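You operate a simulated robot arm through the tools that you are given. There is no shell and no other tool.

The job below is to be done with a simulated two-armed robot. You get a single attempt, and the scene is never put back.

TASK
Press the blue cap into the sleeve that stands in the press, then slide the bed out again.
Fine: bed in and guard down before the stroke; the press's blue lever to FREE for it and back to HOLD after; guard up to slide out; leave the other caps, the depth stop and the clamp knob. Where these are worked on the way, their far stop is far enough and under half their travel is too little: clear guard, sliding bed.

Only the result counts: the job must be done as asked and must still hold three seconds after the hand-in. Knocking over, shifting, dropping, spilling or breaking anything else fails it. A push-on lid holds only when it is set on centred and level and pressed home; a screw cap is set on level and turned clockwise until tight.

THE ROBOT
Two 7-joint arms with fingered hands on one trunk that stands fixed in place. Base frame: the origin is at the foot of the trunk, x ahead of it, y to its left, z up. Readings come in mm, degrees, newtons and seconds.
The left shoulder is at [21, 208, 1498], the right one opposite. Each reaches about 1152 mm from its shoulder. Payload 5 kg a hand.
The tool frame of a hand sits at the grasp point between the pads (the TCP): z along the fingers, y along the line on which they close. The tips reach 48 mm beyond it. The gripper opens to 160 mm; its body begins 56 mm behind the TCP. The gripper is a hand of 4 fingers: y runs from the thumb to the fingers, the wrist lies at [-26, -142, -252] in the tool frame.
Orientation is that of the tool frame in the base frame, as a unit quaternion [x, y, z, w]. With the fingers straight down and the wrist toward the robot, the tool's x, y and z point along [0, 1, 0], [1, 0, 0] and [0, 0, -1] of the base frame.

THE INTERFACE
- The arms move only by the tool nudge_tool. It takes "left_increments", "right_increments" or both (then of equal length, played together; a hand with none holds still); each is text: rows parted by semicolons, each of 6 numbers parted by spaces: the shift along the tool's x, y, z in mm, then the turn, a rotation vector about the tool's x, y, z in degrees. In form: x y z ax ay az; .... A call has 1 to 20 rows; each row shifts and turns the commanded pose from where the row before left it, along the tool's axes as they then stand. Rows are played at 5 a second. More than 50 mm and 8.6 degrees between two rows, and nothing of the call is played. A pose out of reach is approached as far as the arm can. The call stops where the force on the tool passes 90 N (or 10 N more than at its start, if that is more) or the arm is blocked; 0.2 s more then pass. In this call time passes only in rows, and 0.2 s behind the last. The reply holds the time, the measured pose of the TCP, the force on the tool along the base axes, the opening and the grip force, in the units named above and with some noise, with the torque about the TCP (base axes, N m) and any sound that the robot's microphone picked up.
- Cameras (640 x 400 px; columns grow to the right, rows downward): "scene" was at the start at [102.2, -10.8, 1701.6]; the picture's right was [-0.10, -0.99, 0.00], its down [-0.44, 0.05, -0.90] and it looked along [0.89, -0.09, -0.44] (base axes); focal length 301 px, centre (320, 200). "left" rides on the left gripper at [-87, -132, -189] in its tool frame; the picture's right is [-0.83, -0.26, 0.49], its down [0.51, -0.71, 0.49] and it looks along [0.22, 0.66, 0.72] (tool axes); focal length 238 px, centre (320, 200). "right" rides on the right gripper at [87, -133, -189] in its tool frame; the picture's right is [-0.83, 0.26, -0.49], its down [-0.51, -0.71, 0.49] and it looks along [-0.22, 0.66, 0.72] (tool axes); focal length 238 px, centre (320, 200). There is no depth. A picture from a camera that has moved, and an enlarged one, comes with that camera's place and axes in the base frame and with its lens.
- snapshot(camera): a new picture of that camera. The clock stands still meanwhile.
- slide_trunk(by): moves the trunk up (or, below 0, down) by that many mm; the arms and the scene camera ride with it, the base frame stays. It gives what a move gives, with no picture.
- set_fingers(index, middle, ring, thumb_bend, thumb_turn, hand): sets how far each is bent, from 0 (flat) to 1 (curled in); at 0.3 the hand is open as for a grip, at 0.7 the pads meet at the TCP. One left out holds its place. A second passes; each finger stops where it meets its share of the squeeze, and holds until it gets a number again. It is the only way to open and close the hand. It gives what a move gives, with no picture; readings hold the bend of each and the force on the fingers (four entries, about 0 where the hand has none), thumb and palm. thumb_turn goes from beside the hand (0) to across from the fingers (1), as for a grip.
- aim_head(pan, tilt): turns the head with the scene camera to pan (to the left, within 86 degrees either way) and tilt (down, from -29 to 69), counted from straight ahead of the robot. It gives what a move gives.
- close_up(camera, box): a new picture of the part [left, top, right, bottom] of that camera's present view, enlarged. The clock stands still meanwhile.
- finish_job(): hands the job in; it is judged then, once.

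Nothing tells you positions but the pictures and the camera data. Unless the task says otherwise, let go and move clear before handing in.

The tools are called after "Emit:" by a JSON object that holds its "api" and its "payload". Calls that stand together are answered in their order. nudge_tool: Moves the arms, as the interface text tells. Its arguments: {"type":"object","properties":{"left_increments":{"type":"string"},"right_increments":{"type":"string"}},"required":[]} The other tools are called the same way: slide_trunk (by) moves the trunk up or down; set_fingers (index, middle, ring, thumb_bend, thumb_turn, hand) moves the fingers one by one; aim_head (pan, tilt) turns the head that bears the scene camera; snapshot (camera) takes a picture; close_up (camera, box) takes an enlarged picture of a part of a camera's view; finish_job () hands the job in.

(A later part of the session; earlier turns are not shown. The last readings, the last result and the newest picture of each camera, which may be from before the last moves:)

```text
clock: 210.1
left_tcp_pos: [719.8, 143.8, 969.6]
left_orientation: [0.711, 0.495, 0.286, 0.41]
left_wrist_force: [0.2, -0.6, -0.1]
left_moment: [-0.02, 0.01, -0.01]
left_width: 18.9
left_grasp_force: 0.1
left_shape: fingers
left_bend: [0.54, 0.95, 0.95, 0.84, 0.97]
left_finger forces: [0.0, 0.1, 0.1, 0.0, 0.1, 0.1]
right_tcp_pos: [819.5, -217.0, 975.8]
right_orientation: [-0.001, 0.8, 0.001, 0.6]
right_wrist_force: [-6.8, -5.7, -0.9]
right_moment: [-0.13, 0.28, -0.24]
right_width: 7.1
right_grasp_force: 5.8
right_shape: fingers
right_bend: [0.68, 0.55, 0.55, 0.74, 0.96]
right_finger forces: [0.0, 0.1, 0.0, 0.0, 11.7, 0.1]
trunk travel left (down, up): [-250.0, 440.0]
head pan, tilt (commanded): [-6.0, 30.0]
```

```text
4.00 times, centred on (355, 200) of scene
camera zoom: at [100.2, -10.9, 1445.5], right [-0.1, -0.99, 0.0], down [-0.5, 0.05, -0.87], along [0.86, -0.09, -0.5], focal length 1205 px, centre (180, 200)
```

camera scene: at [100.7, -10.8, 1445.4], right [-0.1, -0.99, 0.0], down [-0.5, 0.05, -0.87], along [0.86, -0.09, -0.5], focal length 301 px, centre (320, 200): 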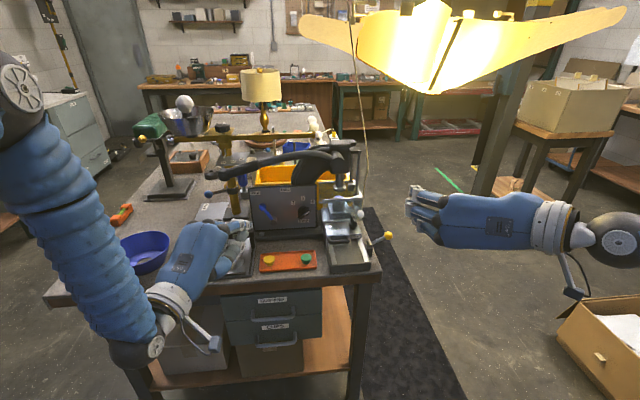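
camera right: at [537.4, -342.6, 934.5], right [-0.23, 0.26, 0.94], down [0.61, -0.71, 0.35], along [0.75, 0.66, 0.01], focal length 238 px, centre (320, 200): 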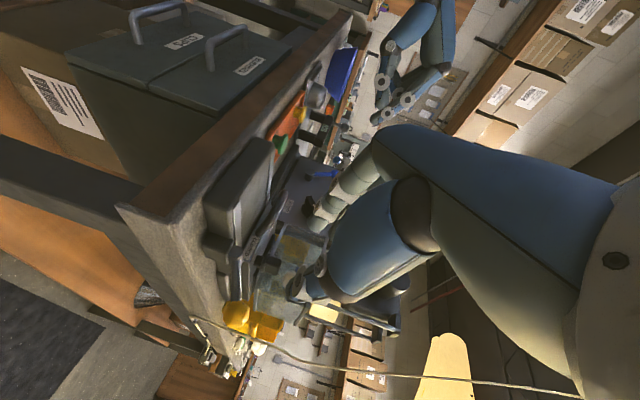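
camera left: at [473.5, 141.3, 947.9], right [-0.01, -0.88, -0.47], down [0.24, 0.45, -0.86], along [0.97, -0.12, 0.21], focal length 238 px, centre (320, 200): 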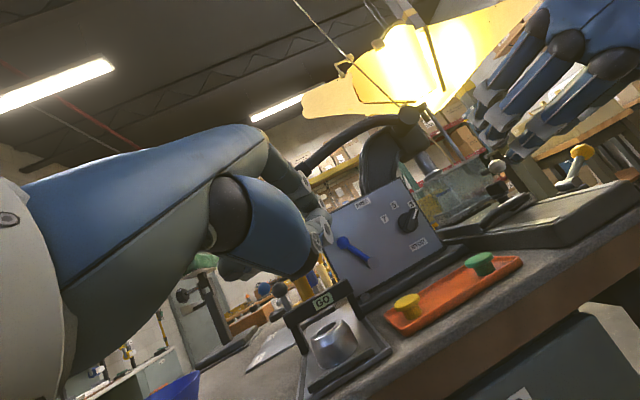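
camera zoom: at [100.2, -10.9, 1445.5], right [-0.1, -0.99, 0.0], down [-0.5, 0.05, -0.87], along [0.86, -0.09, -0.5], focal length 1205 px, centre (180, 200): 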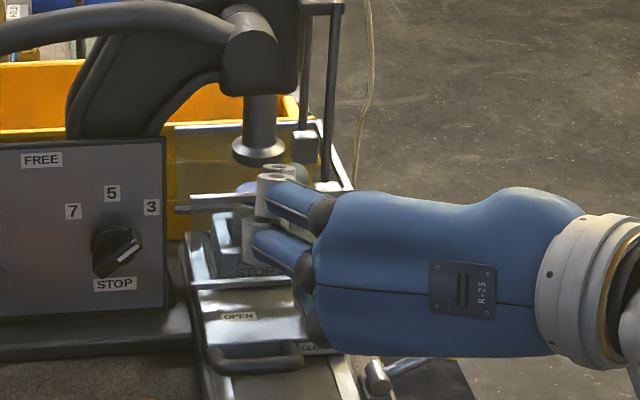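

The pinch slipped because the ball sits lower than I thought, at z ≈ 934. I'll instead hook the index finger under the ball from its right side, away from the clamp knob, and lift. First I'll release and move up and to the right.

Emit:
{"api": "set_fingers", "payload": {"hand": "right", "index": 0.55, "middle": 0.55, "ring": 0.55, "thumb_bend": 0.55}}

Emit:
{"api": "nudge_tool", "payload": {"right_increments": "-19.2 0 -5.6 0 0 0; -19.2 0 -5.6 0 0 0; 0 -35 0 0 0 0; 0 -35 0 0 0 0; 0 0 0 0 0 0"}}

Emit:
{"api": "set_fingers", "payload": {"hand": "right", "index": 0.55, "middle": 0.95, "ring": 0.95, "thumb_bend": 0.3}}

Emit:
{"api": "close_up", "payload": {"camera": "scene", "box": [310, 150, 420, 260]}}

Emit:
{"api": "close_up", "payload": {"camera": "left", "box": [400, 90, 560, 230]}}

Emit:
{"api": "snapshot", "payload": {"camera": "right"}}

```text
clock: 211.1
left_tcp_pos: [719.9, 143.6, 969.2]
left_orientation: [0.711, 0.495, 0.286, 0.41]
left_wrist_force: [0.0, -0.2, -0.8]
left_moment: [0.0, -0.03, 0.03]
left_width: 19.0
left_grasp_force: 0.0
left_shape: fingers
left_bend: [0.54, 0.95, 0.95, 0.84, 0.97]
left_finger forces: [0.0, 0.1, 0.0, 0.0, 0.1, 0.0]
right_tcp_pos: [819.6, -216.8, 975.4]
right_orientation: [0.0, 0.799, 0.0, 0.601]
right_wrist_force: [-0.7, -0.6, -0.8]
right_moment: [-0.02, 0.0, 0.01]
right_width: 70.5
right_grasp_force: 0.0
right_shape: fingers
right_bend: [0.55, 0.55, 0.55, 0.55, 0.97]
right_finger forces: [0.0, 0.0, 0.0, 0.1, 0.1, 0.0]
trunk travel left (down, up): [-250.0, 440.0]
head pan, tilt (commanded): [-6.0, 30.0]
```

```text
clock: 212.3
left_tcp_pos: [720.2, 144.5, 969.5]
left_orientation: [0.71, 0.496, 0.287, 0.409]
left_wrist_force: [0.1, -0.3, 0.7]
left_moment: [-0.03, 0.05, -0.02]
left_width: 18.9
left_grasp_force: 0.1
left_shape: fingers
left_bend: [0.54, 0.95, 0.95, 0.84, 0.97]
left_finger forces: [0.0, 0.0, 0.0, 0.0, 0.1, 0.1]
right_tcp_pos: [820.0, -286.4, 1014.3]
right_orientation: [-0.001, 0.799, 0.0, 0.601]
right_wrist_force: [-0.5, 0.7, 0.0]
right_moment: [0.01, -0.02, -0.01]
right_width: 71.1
right_grasp_force: 0.0
right_shape: fingers
right_bend: [0.55, 0.55, 0.55, 0.55, 0.97]
right_finger forces: [0.1, 0.0, 0.1, 0.1, 0.0, 0.0]
trunk travel left (down, up): [-250.0, 440.0]
head pan, tilt (commanded): [-6.0, 30.0]
```

```text
clock: 213.3
left_tcp_pos: [720.6, 145.1, 969.3]
left_orientation: [0.71, 0.496, 0.288, 0.408]
left_wrist_force: [0.4, 0.2, 0.3]
left_moment: [0.0, 0.02, 0.01]
left_width: 18.7
left_grasp_force: 0.1
left_shape: fingers
left_bend: [0.54, 0.95, 0.95, 0.84, 0.97]
left_finger forces: [0.1, 0.1, 0.0, 0.1, 0.0, 0.0]
right_tcp_pos: [819.8, -287.2, 1014.4]
right_orientation: [0.0, 0.8, 0.0, 0.6]
right_wrist_force: [-0.4, 0.1, 0.1]
right_moment: [0.01, 0.02, -0.01]
right_width: 120.4
right_grasp_force: 0.1
right_shape: fingers
right_bend: [0.55, 0.95, 0.95, 0.3, 0.97]
right_finger forces: [0.1, 0.0, 0.1, 0.0, 0.0, 0.0]
trunk travel left (down, up): [-250.0, 440.0]
head pan, tilt (commanded): [-6.0, 30.0]
```

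```text
3.64 times, centred on (365, 205) of scene
camera zoom: at [100.8, -10.6, 1445.4], right [-0.1, -0.99, 0.0], down [-0.5, 0.05, -0.87], along [0.86, -0.09, -0.5], focal length 1096 px, centre (156, 182)
```

zoom: 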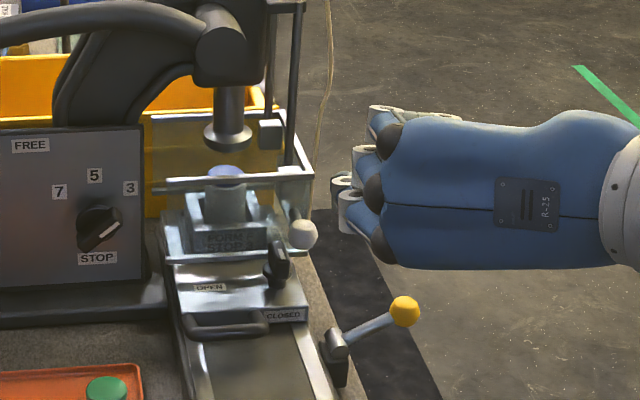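

```text
2.86 times, centred on (480, 160) of left
camera zoom: at [473.3, 141.0, 948.1], right [-0.01, -0.88, -0.47], down [0.24, 0.45, -0.86], along [0.97, -0.12, 0.21], focal length 681 px, centre (-137, 314)
```

zoom: 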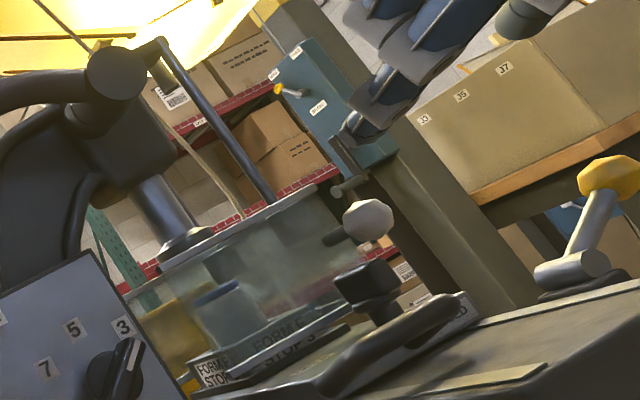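

```text
taken
camera right: at [615.8, -418.5, 982.6], right [-0.23, 0.26, 0.94], down [0.61, -0.71, 0.35], along [0.75, 0.66, 0.01], focal length 238 px, centre (320, 200)
```

right: 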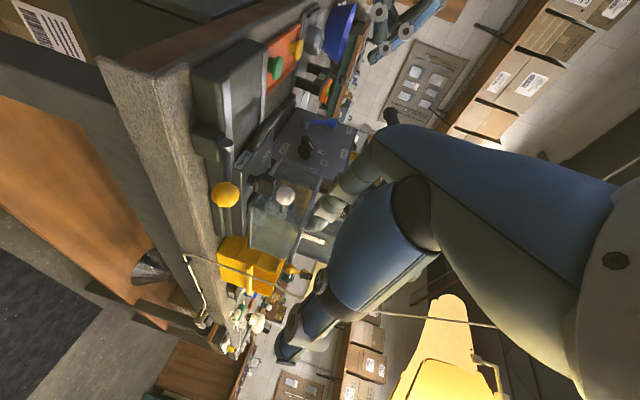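

The index is now right of the ball. I'll lower it to just below the ball's level, staying to the right, and check.

Emit:
{"api": "nudge_tool", "payload": {"right_increments": "17.1 0 5.7 0 0 0; 17.1 0 5.7 0 0 0; 17.1 0 5.7 0 0 0; 17.1 0 5.7 0 0 0; 0 0 0 0 0 0; 0 0 0 0 0 0"}}

Emit:
{"api": "close_up", "payload": {"camera": "left", "box": [400, 90, 560, 230]}}

Emit:
{"api": "close_up", "payload": {"camera": "scene", "box": [320, 180, 400, 250]}}

Emit:
{"api": "close_up", "payload": {"camera": "right", "box": [200, 130, 380, 300]}}

```text
clock: 214.7
left_tcp_pos: [720.2, 143.6, 969.2]
left_orientation: [0.71, 0.495, 0.287, 0.41]
left_wrist_force: [0.9, -0.5, 0.5]
left_moment: [0.0, 0.0, 0.04]
left_width: 19.1
left_grasp_force: 0.0
left_shape: fingers
left_bend: [0.54, 0.95, 0.95, 0.84, 0.97]
left_finger forces: [0.0, 0.0, 0.0, 0.0, 0.1, 0.0]
right_tcp_pos: [821.8, -285.2, 942.1]
right_orientation: [0.0, 0.799, 0.0, 0.601]
right_wrist_force: [-0.8, -0.2, 0.5]
right_moment: [-0.03, -0.03, 0.04]
right_width: 120.4
right_grasp_force: 0.2
right_shape: fingers
right_bend: [0.55, 0.95, 0.95, 0.3, 0.97]
right_finger forces: [0.0, 0.1, 0.0, 0.1, 0.1, 0.1]
trunk travel left (down, up): [-250.0, 440.0]
head pan, tilt (commanded): [-6.0, 30.0]
```

```text
2.86 times, centred on (480, 160) of left
camera zoom: at [473.5, 141.0, 948.0], right [-0.01, -0.88, -0.47], down [0.24, 0.45, -0.86], along [0.97, -0.12, 0.21], focal length 681 px, centre (-137, 314)
```

zoom: 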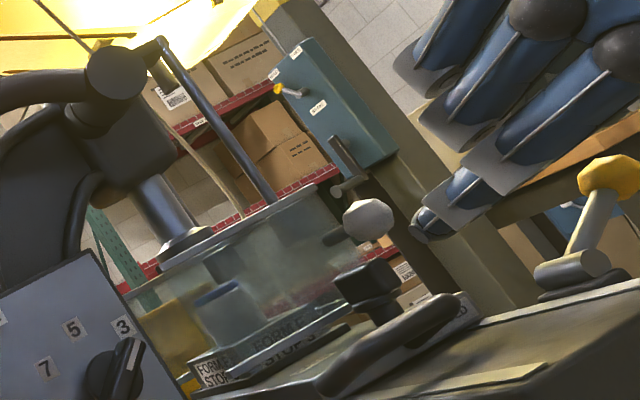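

```text
5.71 times, centred on (360, 215) of scene
camera zoom: at [101.0, -10.6, 1445.4], right [-0.1, -0.99, 0.0], down [-0.5, 0.05, -0.87], along [0.86, -0.09, -0.5], focal length 1722 px, centre (91, 114)
```

zoom: 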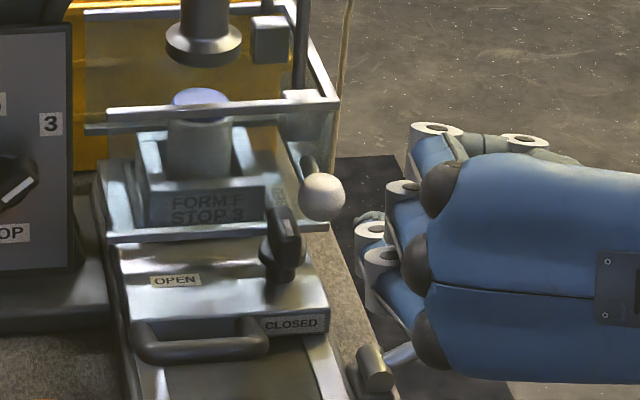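

```text
2.35 times, centred on (290, 215) of right
camera zoom: at [617.3, -418.3, 910.4], right [-0.23, 0.26, 0.94], down [0.61, -0.71, 0.35], along [0.75, 0.66, 0.01], focal length 561 px, centre (391, 165)
```

zoom: 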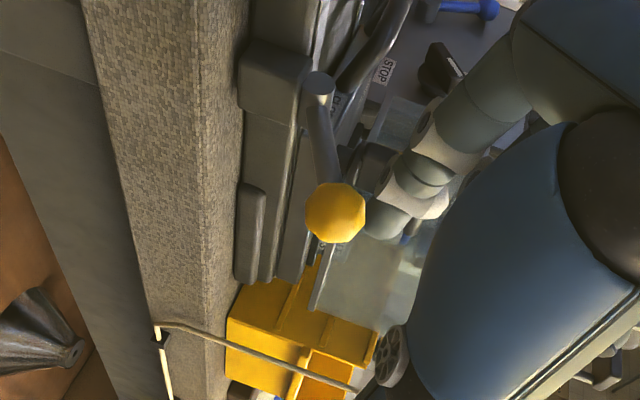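

The finger is right-below the ball as planned. I'll slide 6 mm under it and start lifting.

Emit:
{"api": "nudge_tool", "payload": {"right_increments": "0 3 0 0 0 0; 0 3 0 0 0 0; 0 0 0 0 0 0; -3.84 0 -1.12 0 0 0; -3.84 0 -1.12 0 0 0; -3.84 0 -1.12 0 0 0; -3.84 0 -1.12 0 0 0; 0 0 0 0 0 0"}}

Emit:
{"api": "close_up", "payload": {"camera": "left", "box": [400, 90, 560, 230]}}

Emit:
{"api": "close_up", "payload": {"camera": "scene", "box": [320, 180, 400, 250]}}

```text
clock: 216.5
left_tcp_pos: [719.7, 143.4, 969.2]
left_orientation: [0.711, 0.496, 0.287, 0.409]
left_wrist_force: [-0.9, 0.2, 0.1]
left_moment: [-0.02, 0.02, 0.02]
left_width: 18.9
left_grasp_force: 0.1
left_shape: fingers
left_bend: [0.54, 0.95, 0.95, 0.84, 0.97]
left_finger forces: [0.0, 0.1, 0.1, 0.0, 0.1, 0.0]
right_tcp_pos: [822.1, -279.9, 957.8]
right_orientation: [0.0, 0.8, 0.0, 0.6]
right_wrist_force: [-0.1, -0.6, 0.4]
right_moment: [-0.01, 0.0, -0.02]
right_width: 119.9
right_grasp_force: 0.2
right_shape: fingers
right_bend: [0.55, 0.95, 0.95, 0.3, 0.97]
right_finger forces: [0.4, 0.1, 0.0, 0.1, 0.1, 0.0]
trunk travel left (down, up): [-250.0, 440.0]
head pan, tilt (commanded): [-6.0, 30.0]
```

```text
2.86 times, centred on (480, 160) of left
camera zoom: at [473.3, 140.9, 948.1], right [-0.01, -0.88, -0.47], down [0.24, 0.45, -0.86], along [0.97, -0.12, 0.21], focal length 681 px, centre (-137, 314)
```

zoom: 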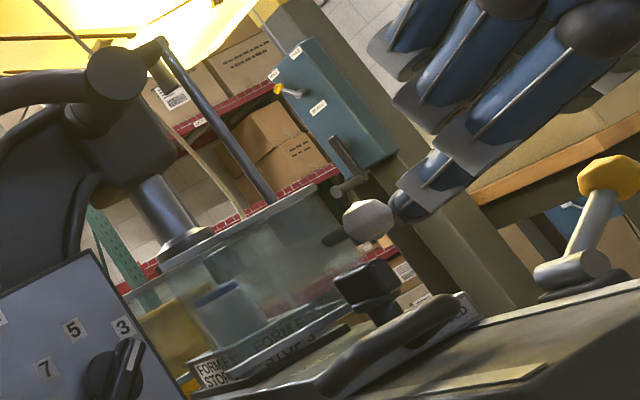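

```text
5.71 times, centred on (360, 215) of scene
camera zoom: at [100.8, -10.7, 1445.4], right [-0.1, -0.99, 0.0], down [-0.5, 0.05, -0.87], along [0.86, -0.09, -0.5], focal length 1722 px, centre (91, 114)
```

zoom: 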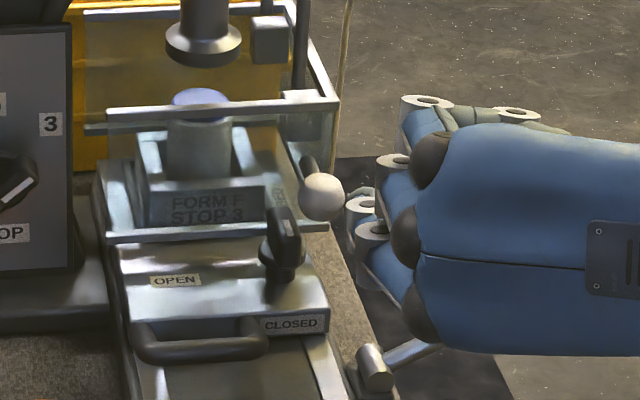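

The finger slid up beside the ball, which is a few millimetres further left than I assumed. I'll go back down, move further under, and lift again.

Emit:
{"api": "nudge_tool", "payload": {"right_increments": "0 -3 0 0 0 0; 9.6 0 2.8 0 0 0; 9.6 0 2.8 0 0 0; 0 3 0 0 0 0; 0 4 0 0 0 0; 0 4 0 0 0 0; 0 0 0 0 0 0; 0 0 0 0 0 0"}}

Emit:
{"api": "close_up", "payload": {"camera": "left", "box": [400, 90, 560, 230]}}

Emit:
{"api": "close_up", "payload": {"camera": "scene", "box": [330, 190, 390, 250]}}

```text
clock: 218.3
left_tcp_pos: [719.8, 143.6, 970.5]
left_orientation: [0.711, 0.495, 0.286, 0.41]
left_wrist_force: [0.9, -0.6, -0.4]
left_moment: [0.02, -0.03, 0.0]
left_width: 19.0
left_grasp_force: 0.0
left_shape: fingers
left_bend: [0.54, 0.95, 0.95, 0.84, 0.97]
left_finger forces: [0.0, 0.0, 0.0, 0.0, 0.0, 0.0]
right_tcp_pos: [822.1, -271.7, 938.4]
right_orientation: [0.0, 0.8, 0.0, 0.6]
right_wrist_force: [-0.2, 0.3, 0.4]
right_moment: [-0.02, -0.02, 0.0]
right_width: 120.1
right_grasp_force: 0.0
right_shape: fingers
right_bend: [0.55, 0.95, 0.95, 0.3, 0.97]
right_finger forces: [0.0, 0.0, 0.0, 0.0, 0.0, 0.0]
trunk travel left (down, up): [-250.0, 440.0]
head pan, tilt (commanded): [-6.0, 30.0]
```

```text
2.86 times, centred on (480, 160) of left
camera zoom: at [473.3, 141.1, 948.1], right [-0.01, -0.88, -0.47], down [0.24, 0.45, -0.86], along [0.97, -0.12, 0.21], focal length 681 px, centre (-137, 314)
```

zoom: 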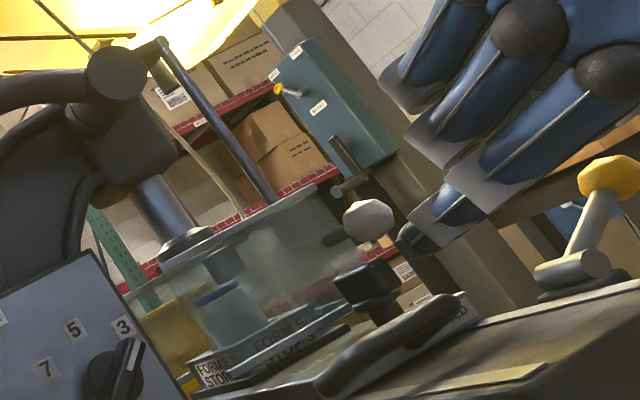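

```text
6.67 times, centred on (360, 220) of scene
camera zoom: at [100.8, -10.5, 1445.4], right [-0.1, -0.99, 0.0], down [-0.5, 0.05, -0.87], along [0.86, -0.09, -0.5], focal length 2009 px, centre (53, 67)
```

zoom: 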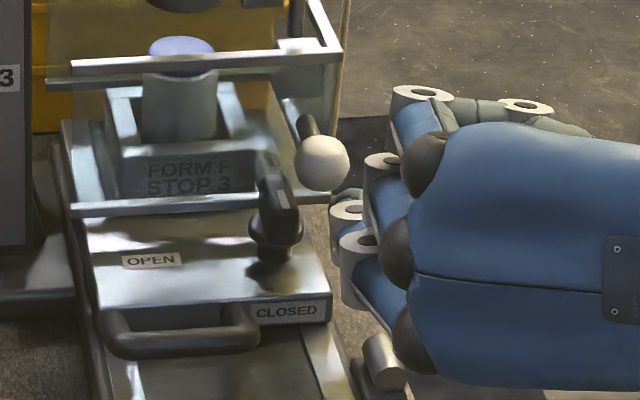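

The tip is now under the ball's right side. I'll lift and watch whether the guard rises.

Emit:
{"api": "nudge_tool", "payload": {"right_increments": "-3.84 0 -1.12 0 0 0; -3.84 0 -1.12 0 0 0; -3.84 0 -1.12 0 0 0; -3.84 0 -1.12 0 0 0; 0 0 0 0 0 0"}}

Emit:
{"api": "close_up", "payload": {"camera": "left", "box": [400, 90, 560, 230]}}

Emit:
{"api": "close_up", "payload": {"camera": "scene", "box": [330, 190, 390, 250]}}

```text
clock: 219.5
left_tcp_pos: [720.5, 142.5, 969.0]
left_orientation: [0.711, 0.495, 0.287, 0.409]
left_wrist_force: [-0.8, 0.0, -0.3]
left_moment: [0.01, 0.02, -0.02]
left_width: 18.9
left_grasp_force: 0.1
left_shape: fingers
left_bend: [0.54, 0.95, 0.95, 0.84, 0.97]
left_finger forces: [0.1, 0.0, 0.1, 0.1, 0.1, 0.1]
right_tcp_pos: [821.3, -272.7, 954.3]
right_orientation: [0.0, 0.799, 0.0, 0.601]
right_wrist_force: [-2.6, -1.2, -3.0]
right_moment: [-0.22, 0.21, 0.09]
right_width: 119.3
right_grasp_force: 2.3
right_shape: fingers
right_bend: [0.56, 0.95, 0.95, 0.3, 0.97]
right_finger forces: [4.9, 0.0, 0.0, 0.0, 0.0, 0.0]
trunk travel left (down, up): [-250.0, 440.0]
head pan, tilt (commanded): [-6.0, 30.0]
```

```text
2.86 times, centred on (480, 160) of left
camera zoom: at [473.3, 140.7, 948.1], right [-0.01, -0.88, -0.47], down [0.24, 0.45, -0.86], along [0.97, -0.12, 0.21], focal length 681 px, centre (-137, 314)
```

zoom: 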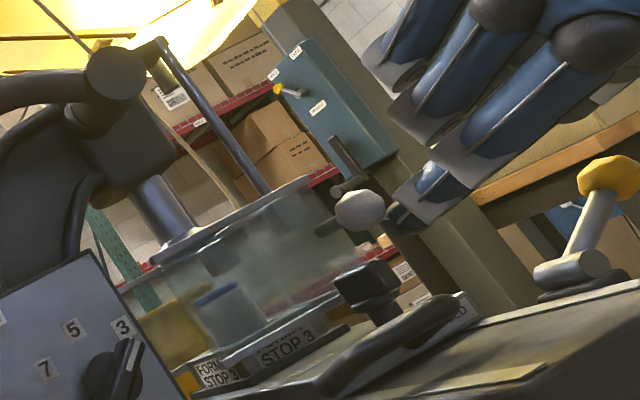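

```text
6.67 times, centred on (360, 220) of scene
camera zoom: at [100.8, -10.9, 1445.4], right [-0.1, -0.99, 0.0], down [-0.5, 0.05, -0.87], along [0.86, -0.09, -0.5], focal length 2009 px, centre (53, 67)
```

zoom: 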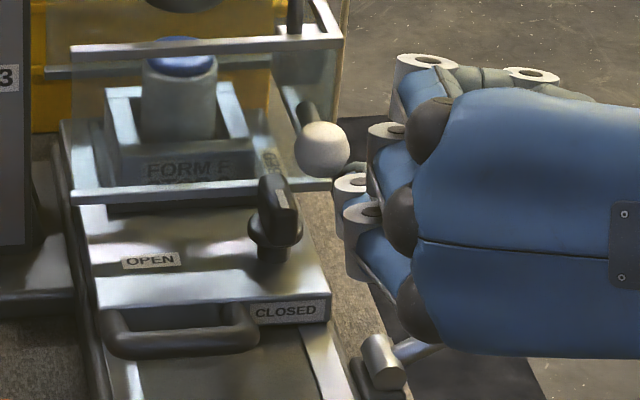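

The guard is rising with only about 3–5 N. I'll shift slightly more under the ball and continue lifting.

Emit:
{"api": "nudge_tool", "payload": {"right_increments": "-3.84 1 -1.12 0 0 0; -3.84 1 -1.12 0 0 0; -3.84 2 -1.12 0 0 0; -3.84 2 -1.12 0 0 0; -3.84 1 -1.12 0 0 0; 0 0 0 0 0 0"}}

Emit:
{"api": "close_up", "payload": {"camera": "left", "box": [400, 70, 560, 210]}}

Emit:
{"api": "close_up", "payload": {"camera": "scene", "box": [320, 160, 400, 240]}}

```text
clock: 220.9
left_tcp_pos: [720.3, 144.2, 971.0]
left_orientation: [0.711, 0.496, 0.287, 0.408]
left_wrist_force: [0.2, -0.3, 0.9]
left_moment: [0.03, -0.02, -0.02]
left_width: 19.1
left_grasp_force: 0.0
left_shape: fingers
left_bend: [0.54, 0.95, 0.95, 0.84, 0.97]
left_finger forces: [0.1, 0.0, 0.0, 0.1, 0.0, 0.1]
right_tcp_pos: [822.0, -265.6, 973.4]
right_orientation: [0.0, 0.8, 0.0, 0.6]
right_wrist_force: [-2.3, -5.7, -2.5]
right_moment: [-0.22, 0.15, -0.12]
right_width: 114.0
right_grasp_force: 3.3
right_shape: fingers
right_bend: [0.58, 0.95, 0.95, 0.3, 0.97]
right_finger forces: [6.5, 0.1, 0.0, 0.0, 0.0, 0.0]
trunk travel left (down, up): [-250.0, 440.0]
head pan, tilt (commanded): [-6.0, 30.0]
```

```text
2.86 times, centred on (480, 140) of left
camera zoom: at [473.4, 140.5, 948.1], right [-0.01, -0.88, -0.47], down [0.24, 0.45, -0.86], along [0.97, -0.12, 0.21], focal length 681 px, centre (-137, 371)
```

zoom: 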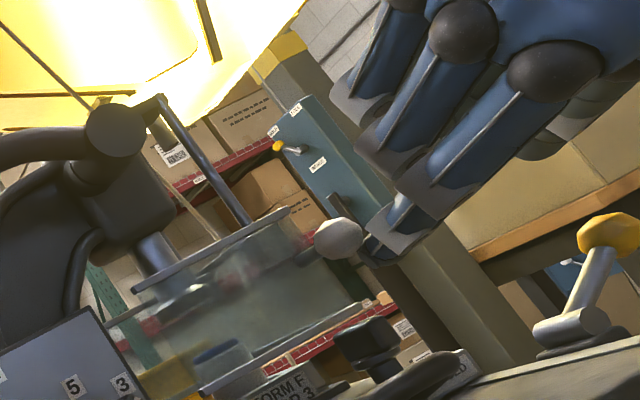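

```text
5.00 times, centred on (360, 200) of scene
camera zoom: at [100.9, -11.2, 1445.4], right [-0.1, -0.99, 0.0], down [-0.5, 0.05, -0.87], along [0.86, -0.09, -0.5], focal length 1506 px, centre (120, 200)
```

zoom: 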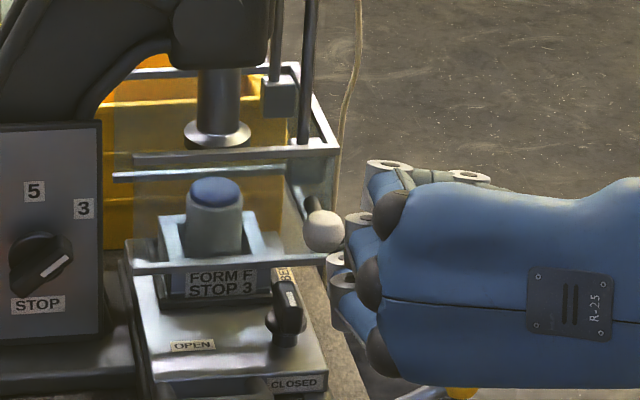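

The guard is up about 30 mm but the finger is riding at the ball's side. I'll re-seat it further underneath before continuing.

Emit:
{"api": "nudge_tool", "payload": {"right_increments": "0 -6 0 0 0 0; 7.7 0 2.2 0 0 0; 7.7 0 2.2 0 0 0; 3.8 0 1.1 0 0 0; 0 5 0 0 0 0; 0 5 0 0 0 0; 0 3 0 0 0 0; 0 0 0 0 0 0"}}

Emit:
{"api": "close_up", "payload": {"camera": "left", "box": [400, 70, 560, 210]}}

Emit:
{"api": "close_up", "payload": {"camera": "scene", "box": [320, 160, 400, 240]}}

```text
clock: 222.7
left_tcp_pos: [720.5, 144.5, 970.5]
left_orientation: [0.71, 0.495, 0.287, 0.41]
left_wrist_force: [0.4, -0.2, -0.2]
left_moment: [-0.01, -0.05, 0.01]
left_width: 19.0
left_grasp_force: 0.1
left_shape: fingers
left_bend: [0.54, 0.95, 0.95, 0.84, 0.97]
left_finger forces: [0.1, 0.0, 0.0, 0.0, 0.0, 0.1]
right_tcp_pos: [821.5, -258.1, 955.4]
right_orientation: [0.0, 0.8, 0.0, 0.6]
right_wrist_force: [0.4, -0.7, -0.5]
right_moment: [0.01, -0.02, 0.0]
right_width: 120.0
right_grasp_force: 0.0
right_shape: fingers
right_bend: [0.55, 0.95, 0.95, 0.3, 0.97]
right_finger forces: [0.0, 0.0, 0.0, 0.0, 0.1, 0.0]
trunk travel left (down, up): [-250.0, 440.0]
head pan, tilt (commanded): [-6.0, 30.0]
```

```text
2.86 times, centred on (480, 140) of left
camera zoom: at [473.3, 140.9, 948.1], right [-0.01, -0.88, -0.47], down [0.24, 0.45, -0.86], along [0.97, -0.12, 0.21], focal length 681 px, centre (-137, 371)
```

zoom: 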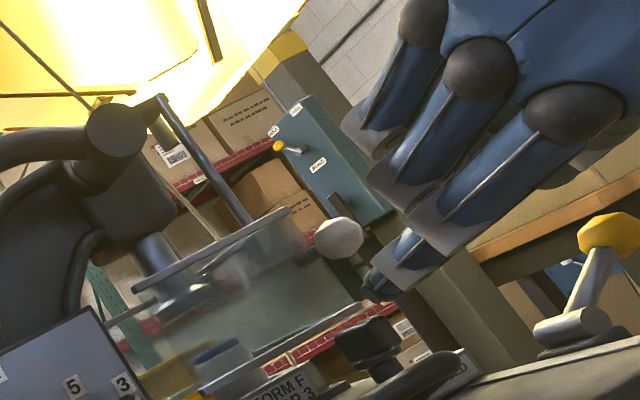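

```text
5.00 times, centred on (360, 200) of scene
camera zoom: at [100.8, -10.7, 1445.4], right [-0.1, -0.99, 0.0], down [-0.5, 0.05, -0.87], along [0.86, -0.09, -0.5], focal length 1506 px, centre (120, 200)
```

zoom: 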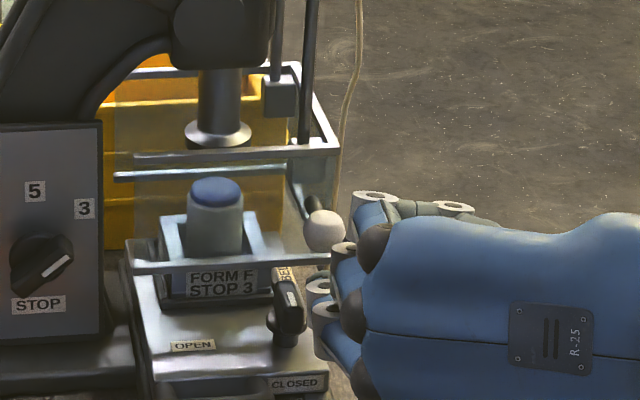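

The guard holds its height and the finger is now directly beneath the ball. I'll lift straight up.

Emit:
{"api": "nudge_tool", "payload": {"right_increments": "-3.84 0 -1.12 0 0 0; -3.84 0 -1.12 0 0 0; -3.84 0 -1.12 0 0 0; -3.84 0 -1.12 0 0 0; -3.84 0 -1.12 0 0 0; -3.84 0 -1.12 0 0 0; 0 0 0 0 0 0"}}

Emit:
{"api": "close_up", "payload": {"camera": "left", "box": [400, 70, 560, 210]}}

Emit:
{"api": "close_up", "payload": {"camera": "scene", "box": [320, 150, 400, 240]}}

```text
clock: 224.3
left_tcp_pos: [721.0, 143.4, 969.5]
left_orientation: [0.711, 0.495, 0.286, 0.41]
left_wrist_force: [-0.5, 0.0, 0.6]
left_moment: [-0.01, 0.01, 0.0]
left_width: 18.9
left_grasp_force: 0.0
left_shape: fingers
left_bend: [0.54, 0.95, 0.95, 0.84, 0.97]
left_finger forces: [0.0, 0.0, 0.1, 0.1, 0.0, 0.0]
right_tcp_pos: [821.6, -258.1, 977.7]
right_orientation: [-0.001, 0.799, 0.0, 0.601]
right_wrist_force: [-0.8, 0.2, -2.8]
right_moment: [-0.13, 0.11, 0.05]
right_width: 120.4
right_grasp_force: 1.6
right_shape: fingers
right_bend: [0.55, 0.95, 0.95, 0.3, 0.97]
right_finger forces: [3.3, 0.0, 0.0, 0.0, 0.1, 0.0]
trunk travel left (down, up): [-250.0, 440.0]
head pan, tilt (commanded): [-6.0, 30.0]
```

```text
2.86 times, centred on (480, 140) of left
camera zoom: at [473.3, 140.9, 948.1], right [-0.01, -0.88, -0.47], down [0.24, 0.45, -0.86], along [0.97, -0.12, 0.21], focal length 681 px, centre (-137, 371)
```

zoom: 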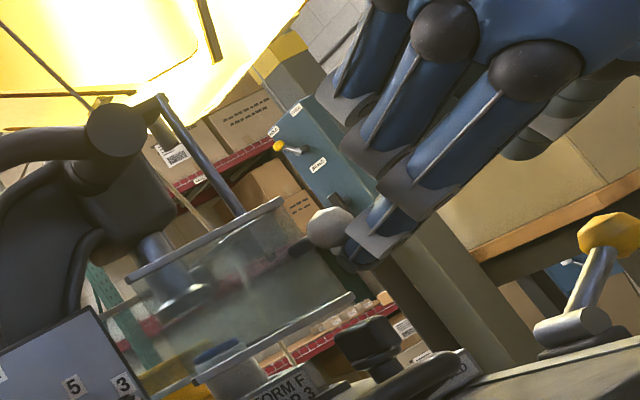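

```text
4.44 times, centred on (360, 195) of scene
camera zoom: at [100.9, -10.6, 1445.4], right [-0.1, -0.99, 0.0], down [-0.5, 0.05, -0.87], along [0.86, -0.09, -0.5], focal length 1339 px, centre (142, 222)
```

zoom: 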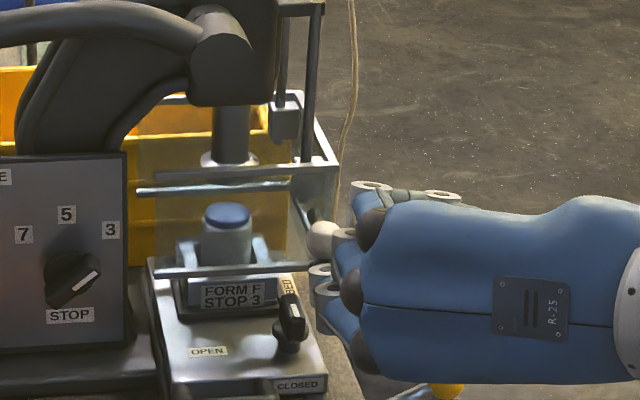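

Lifting cleanly at about 3 N. I'll continue up toward the guard's upper stop.

Emit:
{"api": "nudge_tool", "payload": {"right_increments": "-4.8 0 -1.4 0 0 0; -4.8 0 -1.4 0 0 0; -4.8 0 -1.4 0 0 0; -4.8 0 -1.4 0 0 0; -4.8 0 -1.4 0 0 0; -4.8 0 -1.4 0 0 0; -4.8 0 -1.4 0 0 0; -4.8 0 -1.4 0 0 0; 0 0 0 0 0 0"}}

Emit:
{"api": "close_up", "payload": {"camera": "left", "box": [400, 50, 560, 190]}}

Emit:
{"api": "close_up", "payload": {"camera": "scene", "box": [310, 130, 400, 230]}}

```text
clock: 226.3
left_tcp_pos: [721.2, 144.4, 969.7]
left_orientation: [0.711, 0.494, 0.286, 0.41]
left_wrist_force: [-0.4, -0.4, -0.2]
left_moment: [0.0, 0.02, 0.03]
left_width: 18.9
left_grasp_force: 0.0
left_shape: fingers
left_bend: [0.54, 0.95, 0.95, 0.84, 0.97]
left_finger forces: [0.0, 0.0, 0.0, 0.0, 0.0, 0.0]
right_tcp_pos: [822.5, -258.9, 1019.1]
right_orientation: [0.0, 0.799, 0.0, 0.601]
right_wrist_force: [-1.8, 0.0, -3.0]
right_moment: [-0.12, 0.13, 0.06]
right_width: 120.7
right_grasp_force: 1.5
right_shape: fingers
right_bend: [0.55, 0.95, 0.95, 0.3, 0.97]
right_finger forces: [3.1, 0.1, 0.1, 0.0, 0.0, 0.1]
trunk travel left (down, up): [-250.0, 440.0]
head pan, tilt (commanded): [-6.0, 30.0]
```

```text
2.86 times, centred on (480, 120) of left
camera zoom: at [473.4, 140.9, 948.1], right [-0.01, -0.88, -0.47], down [0.24, 0.45, -0.86], along [0.97, -0.12, 0.21], focal length 681 px, centre (-137, 429)
```

zoom: 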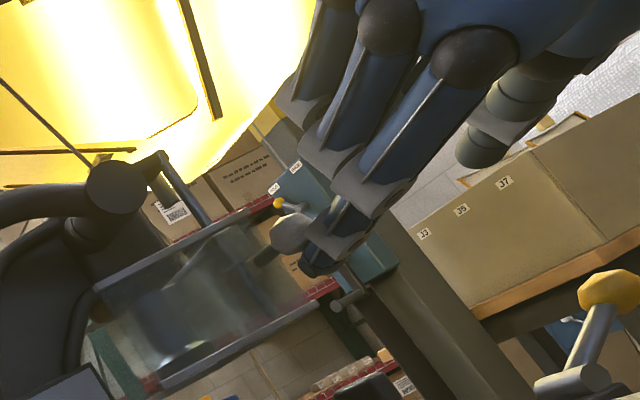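

```text
4.00 times, centred on (355, 180) of scene
camera zoom: at [100.9, -10.6, 1445.4], right [-0.1, -0.99, 0.0], down [-0.5, 0.05, -0.87], along [0.86, -0.09, -0.5], focal length 1205 px, centre (180, 280)
```

zoom: 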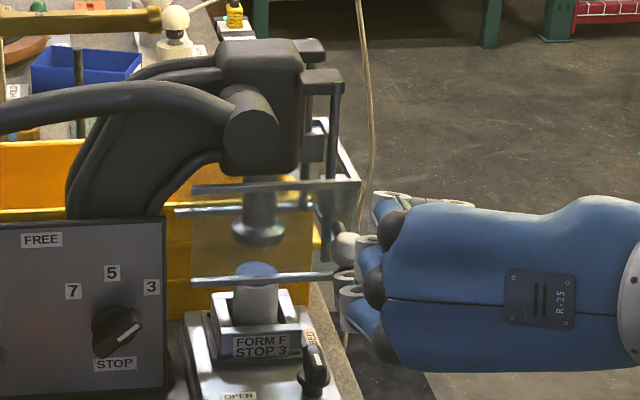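

The guard is about two thirds up. I'll continue until the upper stop.

Emit:
{"api": "nudge_tool", "payload": {"right_increments": "-3.84 0 -1.12 0 0 0; -3.84 0 -1.12 0 0 0; -3.84 0 -1.12 0 0 0; -3.84 0 -1.12 0 0 0; -3.84 0 -1.12 0 0 0; 0 0 0 0 0 0"}}

Emit:
{"api": "close_up", "payload": {"camera": "scene", "box": [310, 130, 400, 230]}}

```text
clock: 227.7
left_tcp_pos: [720.1, 143.7, 969.3]
left_orientation: [0.71, 0.496, 0.287, 0.409]
left_wrist_force: [0.8, 0.5, -1.1]
left_moment: [0.0, 0.02, 0.0]
left_width: 18.8
left_grasp_force: 0.2
left_shape: fingers
left_bend: [0.54, 0.95, 0.95, 0.84, 0.97]
left_finger forces: [0.1, 0.1, 0.0, 0.1, 0.0, 0.1]
right_tcp_pos: [823.5, -258.4, 1037.2]
right_orientation: [0.0, 0.8, 0.0, 0.6]
right_wrist_force: [-4.0, 0.0, -6.4]
right_moment: [-0.26, 0.28, 0.15]
right_width: 121.1
right_grasp_force: 3.4
right_shape: fingers
right_bend: [0.55, 0.95, 0.95, 0.3, 0.97]
right_finger forces: [7.1, 0.1, 0.0, 0.1, 0.1, 0.0]
trunk travel left (down, up): [-250.0, 440.0]
head pan, tilt (commanded): [-6.0, 30.0]
```

```text
4.00 times, centred on (355, 180) of scene
camera zoom: at [101.0, -10.7, 1445.4], right [-0.1, -0.99, 0.0], down [-0.5, 0.05, -0.87], along [0.86, -0.09, -0.5], focal length 1205 px, centre (180, 280)
```

zoom: 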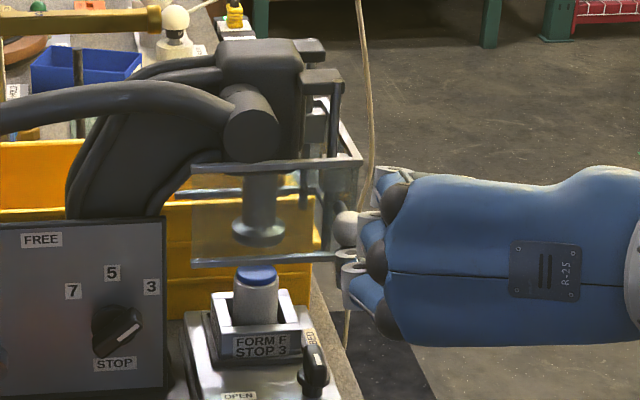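

The force is rising, so it's at the top. I'll nudge 2 mm more to confirm, then lower the finger away.

Emit:
{"api": "nudge_tool", "payload": {"right_increments": "-2.4 0 -0.7 0 0 0; 0 0 0 0 0 0"}}

Emit:
{"api": "nudge_tool", "payload": {"right_increments": "5.8 0 1.7 0 0 0; 5.8 -2 1.7 0 0 0; 0 -10 0 0 0 0; 0 -20 0 0 0 0; 0 -25 -10 0 0 0; 0 -20 -35 0 0 0; 0 0 -45 0 0 0; 0 0 -45 0 0 0; 0 0 0 0 0 0; 0 0 0 0 0 0"}}

Emit:
{"api": "close_up", "payload": {"camera": "scene", "box": [310, 130, 400, 250]}}

Emit:
{"api": "close_up", "payload": {"camera": "left", "box": [380, 90, 580, 280]}}

```text
clock: 228.3
left_tcp_pos: [720.7, 142.4, 968.8]
left_orientation: [0.71, 0.496, 0.287, 0.409]
left_wrist_force: [-0.7, 0.0, 0.5]
left_moment: [-0.02, 0.02, -0.02]
left_width: 18.7
left_grasp_force: 0.0
left_shape: fingers
left_bend: [0.54, 0.95, 0.95, 0.84, 0.97]
left_finger forces: [0.0, 0.0, 0.0, 0.0, 0.1, 0.1]
right_tcp_pos: [823.9, -259.7, 1039.2]
right_orientation: [-0.001, 0.801, 0.0, 0.599]
right_wrist_force: [-3.2, -0.8, -12.4]
right_moment: [-0.58, 0.54, 0.14]
right_width: 121.2
right_grasp_force: 6.6
right_shape: fingers
right_bend: [0.55, 0.95, 0.95, 0.3, 0.97]
right_finger forces: [13.2, 0.1, 0.0, 0.0, 0.0, 0.0]
trunk travel left (down, up): [-250.0, 440.0]
head pan, tilt (commanded): [-6.0, 30.0]
```

```text
clock: 230.5
left_tcp_pos: [720.1, 143.8, 969.3]
left_orientation: [0.71, 0.496, 0.288, 0.41]
left_wrist_force: [-1.0, -0.5, 0.3]
left_moment: [0.04, 0.01, 0.02]
left_width: 18.9
left_grasp_force: 0.1
left_shape: fingers
left_bend: [0.54, 0.95, 0.95, 0.84, 0.97]
left_finger forces: [0.0, 0.1, 0.0, 0.0, 0.1, 0.1]
right_tcp_pos: [691.3, -334.9, 1066.4]
right_orientation: [0.0, 0.8, 0.0, 0.6]
right_wrist_force: [-0.3, -0.6, 1.2]
right_moment: [0.0, 0.02, 0.03]
right_width: 120.4
right_grasp_force: 0.0
right_shape: fingers
right_bend: [0.55, 0.95, 0.95, 0.3, 0.97]
right_finger forces: [0.0, 0.0, 0.1, 0.1, 0.0, 0.0]
trunk travel left (down, up): [-250.0, 440.0]
head pan, tilt (commanded): [-6.0, 30.0]
```

```text
3.33 times, centred on (355, 190) of scene
camera zoom: at [99.9, -10.7, 1445.5], right [-0.1, -0.99, 0.0], down [-0.5, 0.05, -0.87], along [0.86, -0.09, -0.5], focal length 1004 px, centre (203, 233)
```

zoom: 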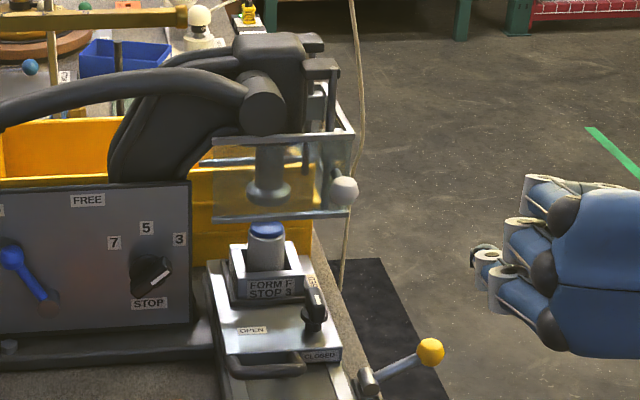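

```text
2.11 times, centred on (480, 185) of left
camera zoom: at [472.7, 140.8, 948.4], right [-0.01, -0.88, -0.47], down [0.24, 0.45, -0.86], along [0.97, -0.12, 0.21], focal length 502 px, centre (-17, 232)
```

zoom: 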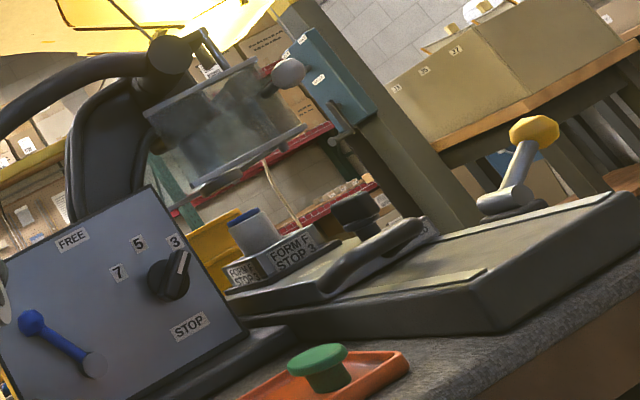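

The guard is at its upper stop and holding, and the blue lever is at HOLD. Now to slide the bed out: I'll turn the right hand fingers-down again and bring it above the bed handle.

Emit:
{"api": "nudge_tool", "payload": {"right_increments": "0 0 0 0 8.2 0; 0 0 0 0 8.2 0; 0 0 0 0 8.2 0; 0 0 0 0 8.2 0; 0 0 0 0 8.2 0; 0 0 0 0 8.2 0; 0 0 0 0 8.2 0; 0 0 0 0 8.2 0; 0 0 0 0 8.2 0; 0 0 0 0 0 0"}}

Emit:
{"api": "nudge_tool", "payload": {"right_increments": "0 0 0 0 0 8.2; 0 0 0 0 0 8.2; 0 0 0 0 0 8.2; 0 0 0 0 0 8.2; 0 0 0 0 0 8.2; 0 0 0 0 0 8.2; 0 0 0 0 0 8.2; 0 0 0 0 0 8.2; 0 0 0 0 0 8.2; 0 0 0 0 0 8.2; 0 0 0 0 0 8; 36 0 10 0 0 0; 36 0 10 0 0 0; 36 0 10 0 0 0; 36 0 10 0 0 0; 36 0 10 0 0 0; 0 0 0 0 0 0; 0 0 0 0 0 0"}}

Emit:
{"api": "snapshot", "payload": {"camera": "right"}}

Emit:
{"api": "close_up", "payload": {"camera": "scene", "box": [290, 150, 400, 280]}}

```text
clock: 232.7
left_tcp_pos: [719.2, 144.1, 970.8]
left_orientation: [0.71, 0.495, 0.287, 0.409]
left_wrist_force: [-0.5, 0.2, 0.5]
left_moment: [0.04, 0.01, 0.03]
left_width: 18.8
left_grasp_force: 0.1
left_shape: fingers
left_bend: [0.54, 0.95, 0.95, 0.84, 0.97]
left_finger forces: [0.0, 0.1, 0.0, 0.0, 0.0, 0.0]
right_tcp_pos: [691.9, -335.4, 1067.8]
right_orientation: [-0.001, 1.0, 0.001, -0.001]
right_wrist_force: [-0.4, 0.4, -0.7]
right_moment: [-0.05, -0.04, 0.01]
right_width: 120.5
right_grasp_force: 0.1
right_shape: fingers
right_bend: [0.55, 0.95, 0.95, 0.3, 0.97]
right_finger forces: [0.1, 0.1, 0.1, 0.0, 0.1, 0.1]
trunk travel left (down, up): [-250.0, 440.0]
head pan, tilt (commanded): [-6.0, 30.0]
```

```text
clock: 236.5
left_tcp_pos: [721.2, 142.8, 969.6]
left_orientation: [0.71, 0.495, 0.287, 0.409]
left_wrist_force: [-0.1, -0.4, -0.8]
left_moment: [-0.02, -0.02, -0.03]
left_width: 18.8
left_grasp_force: 0.1
left_shape: fingers
left_bend: [0.54, 0.95, 0.95, 0.84, 0.97]
left_finger forces: [0.0, 0.0, 0.1, 0.0, 0.1, 0.1]
right_tcp_pos: [692.4, -154.8, 1016.3]
right_orientation: [0.706, 0.708, 0.0, 0.0]
right_wrist_force: [0.4, 0.7, 0.7]
right_moment: [-0.02, -0.01, 0.03]
right_width: 120.5
right_grasp_force: 0.1
right_shape: fingers
right_bend: [0.55, 0.95, 0.95, 0.3, 0.97]
right_finger forces: [0.0, 0.0, 0.0, 0.0, 0.0, 0.1]
trunk travel left (down, up): [-250.0, 440.0]
head pan, tilt (commanded): [-6.0, 30.0]
```

```text
taken
camera right: at [560.6, -66.8, 1204.3], right [0.26, -0.83, 0.49], down [-0.71, -0.51, -0.49], along [0.66, -0.22, -0.72], focal length 238 px, centre (320, 200)
```

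right: 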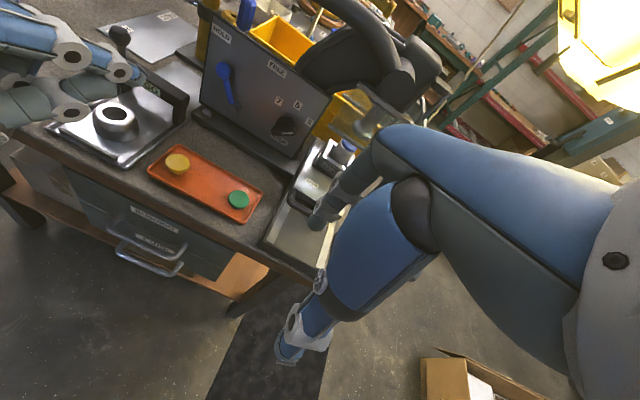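

```text
3.08 times, centred on (345, 215) of scene
camera zoom: at [100.8, -10.0, 1445.4], right [-0.1, -0.99, 0.0], down [-0.5, 0.05, -0.87], along [0.86, -0.09, -0.5], focal length 927 px, centre (243, 154)
```

zoom: 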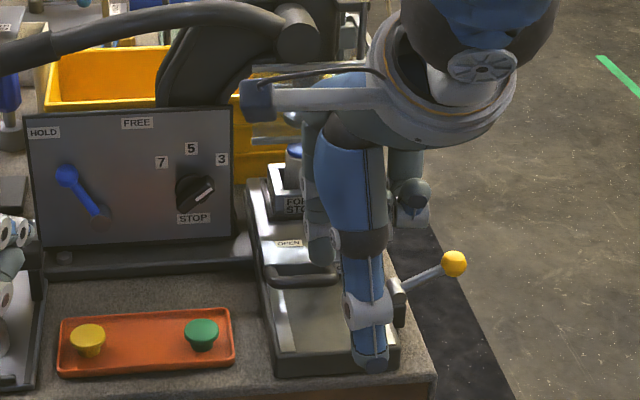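

The right hand is in front of and above the bed handle. I'll zoom in with the right camera to locate the loop.

Emit:
{"api": "close_up", "payload": {"camera": "right", "box": [250, 130, 370, 260]}}

Emit:
{"api": "close_up", "payload": {"camera": "scene", "box": [310, 215, 370, 270]}}

```text
3.08 times, centred on (310, 195) of right
camera zoom: at [560.6, -66.8, 1204.3], right [0.26, -0.83, 0.49], down [-0.71, -0.51, -0.49], along [0.66, -0.22, -0.72], focal length 733 px, centre (351, 215)
```

zoom: 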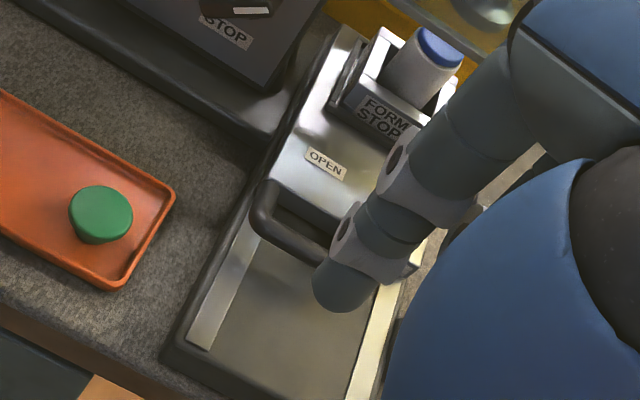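

```text
7.27 times, centred on (340, 242) of scene
camera zoom: at [100.8, -10.0, 1445.4], right [-0.1, -0.99, 0.0], down [-0.5, 0.05, -0.87], along [0.86, -0.09, -0.5], focal length 2191 px, centre (174, -109)
```

zoom: 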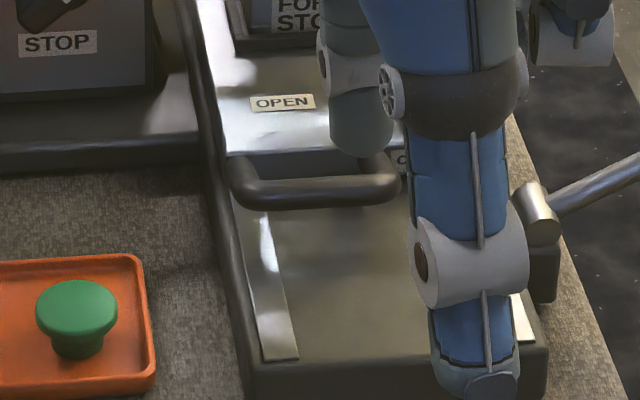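

The loop's bar is at x ≈ 809 and the plate edge at x ≈ 845, leaving about 28 mm. I'll bring the index above the gap and check from the camera before inserting.

Emit:
{"api": "nudge_tool", "payload": {"right_increments": "4 32 0 0 0 0; 0 32 0 0 0 0; 0 31 0 0 0 0; 0 0 20 0 0 0; 0 0 20 0 0 0; 0 0 12 0 0 0; 0 0 0 0 0 0; 0 0 0 0 0 0"}}

Emit:
{"api": "close_up", "payload": {"camera": "right", "box": [240, 130, 380, 290]}}

Emit:
{"api": "close_up", "payload": {"camera": "scene", "box": [310, 200, 380, 265]}}

Emit:
{"api": "close_up", "payload": {"camera": "left", "box": [400, 130, 560, 280]}}

```text
clock: 238.3
left_tcp_pos: [720.5, 144.1, 970.3]
left_orientation: [0.71, 0.495, 0.287, 0.41]
left_wrist_force: [0.1, -0.2, -0.6]
left_moment: [-0.02, 0.03, -0.02]
left_width: 18.8
left_grasp_force: 0.1
left_shape: fingers
left_bend: [0.54, 0.95, 0.95, 0.84, 0.97]
left_finger forces: [0.0, 0.0, 0.0, 0.1, 0.0, 0.0]
right_tcp_pos: [786.9, -152.0, 964.0]
right_orientation: [0.707, 0.707, -0.001, 0.001]
right_wrist_force: [-0.1, 0.7, -0.1]
right_moment: [-0.03, 0.01, 0.02]
right_width: 120.5
right_grasp_force: 0.0
right_shape: fingers
right_bend: [0.55, 0.95, 0.95, 0.3, 0.97]
right_finger forces: [0.1, 0.1, 0.0, 0.0, 0.0, 0.0]
trunk travel left (down, up): [-250.0, 440.0]
head pan, tilt (commanded): [-6.0, 30.0]
```

```text
2.50 times, centred on (310, 210) of right
camera zoom: at [655.5, -64.4, 1151.6], right [0.26, -0.83, 0.49], down [-0.71, -0.51, -0.49], along [0.66, -0.22, -0.72], focal length 596 px, centre (345, 175)
```

zoom: 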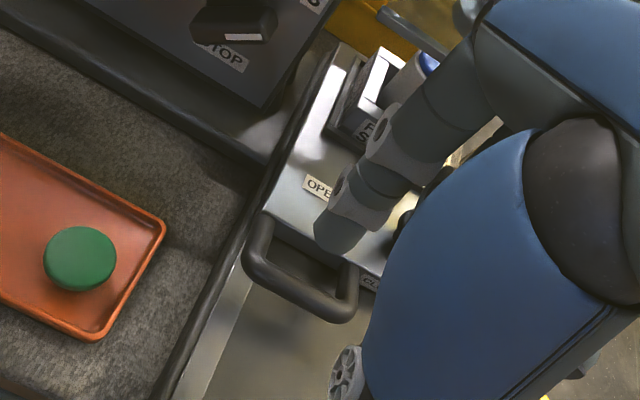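

```text
6.15 times, centred on (345, 232) of scene
camera zoom: at [100.8, -10.3, 1445.4], right [-0.1, -0.99, 0.0], down [-0.5, 0.05, -0.87], along [0.86, -0.09, -0.5], focal length 1854 px, centre (166, 0)
```

zoom: 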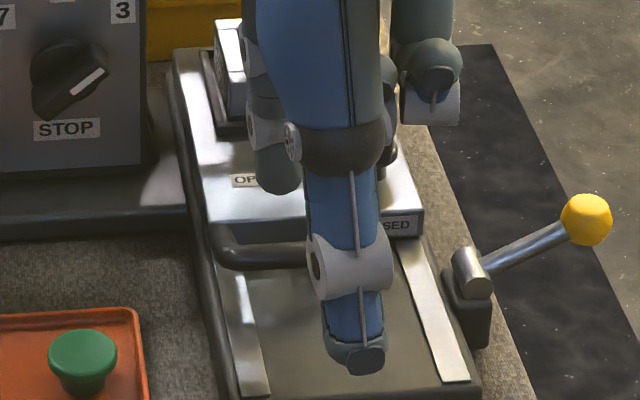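

```text
2.67 times, centred on (480, 205) of left
camera zoom: at [473.3, 141.1, 948.1], right [-0.01, -0.88, -0.47], down [0.24, 0.45, -0.86], along [0.97, -0.12, 0.21], focal length 636 px, centre (-107, 187)
```

zoom: 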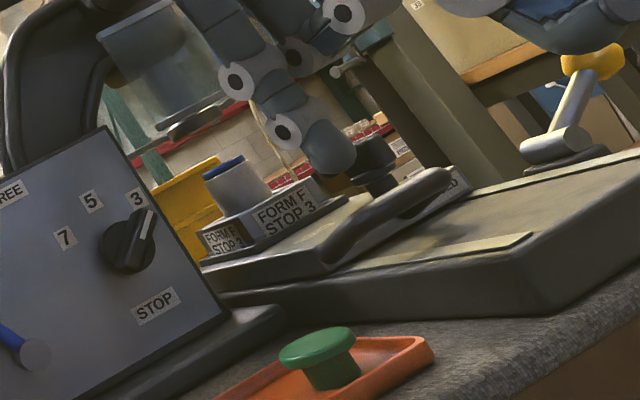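

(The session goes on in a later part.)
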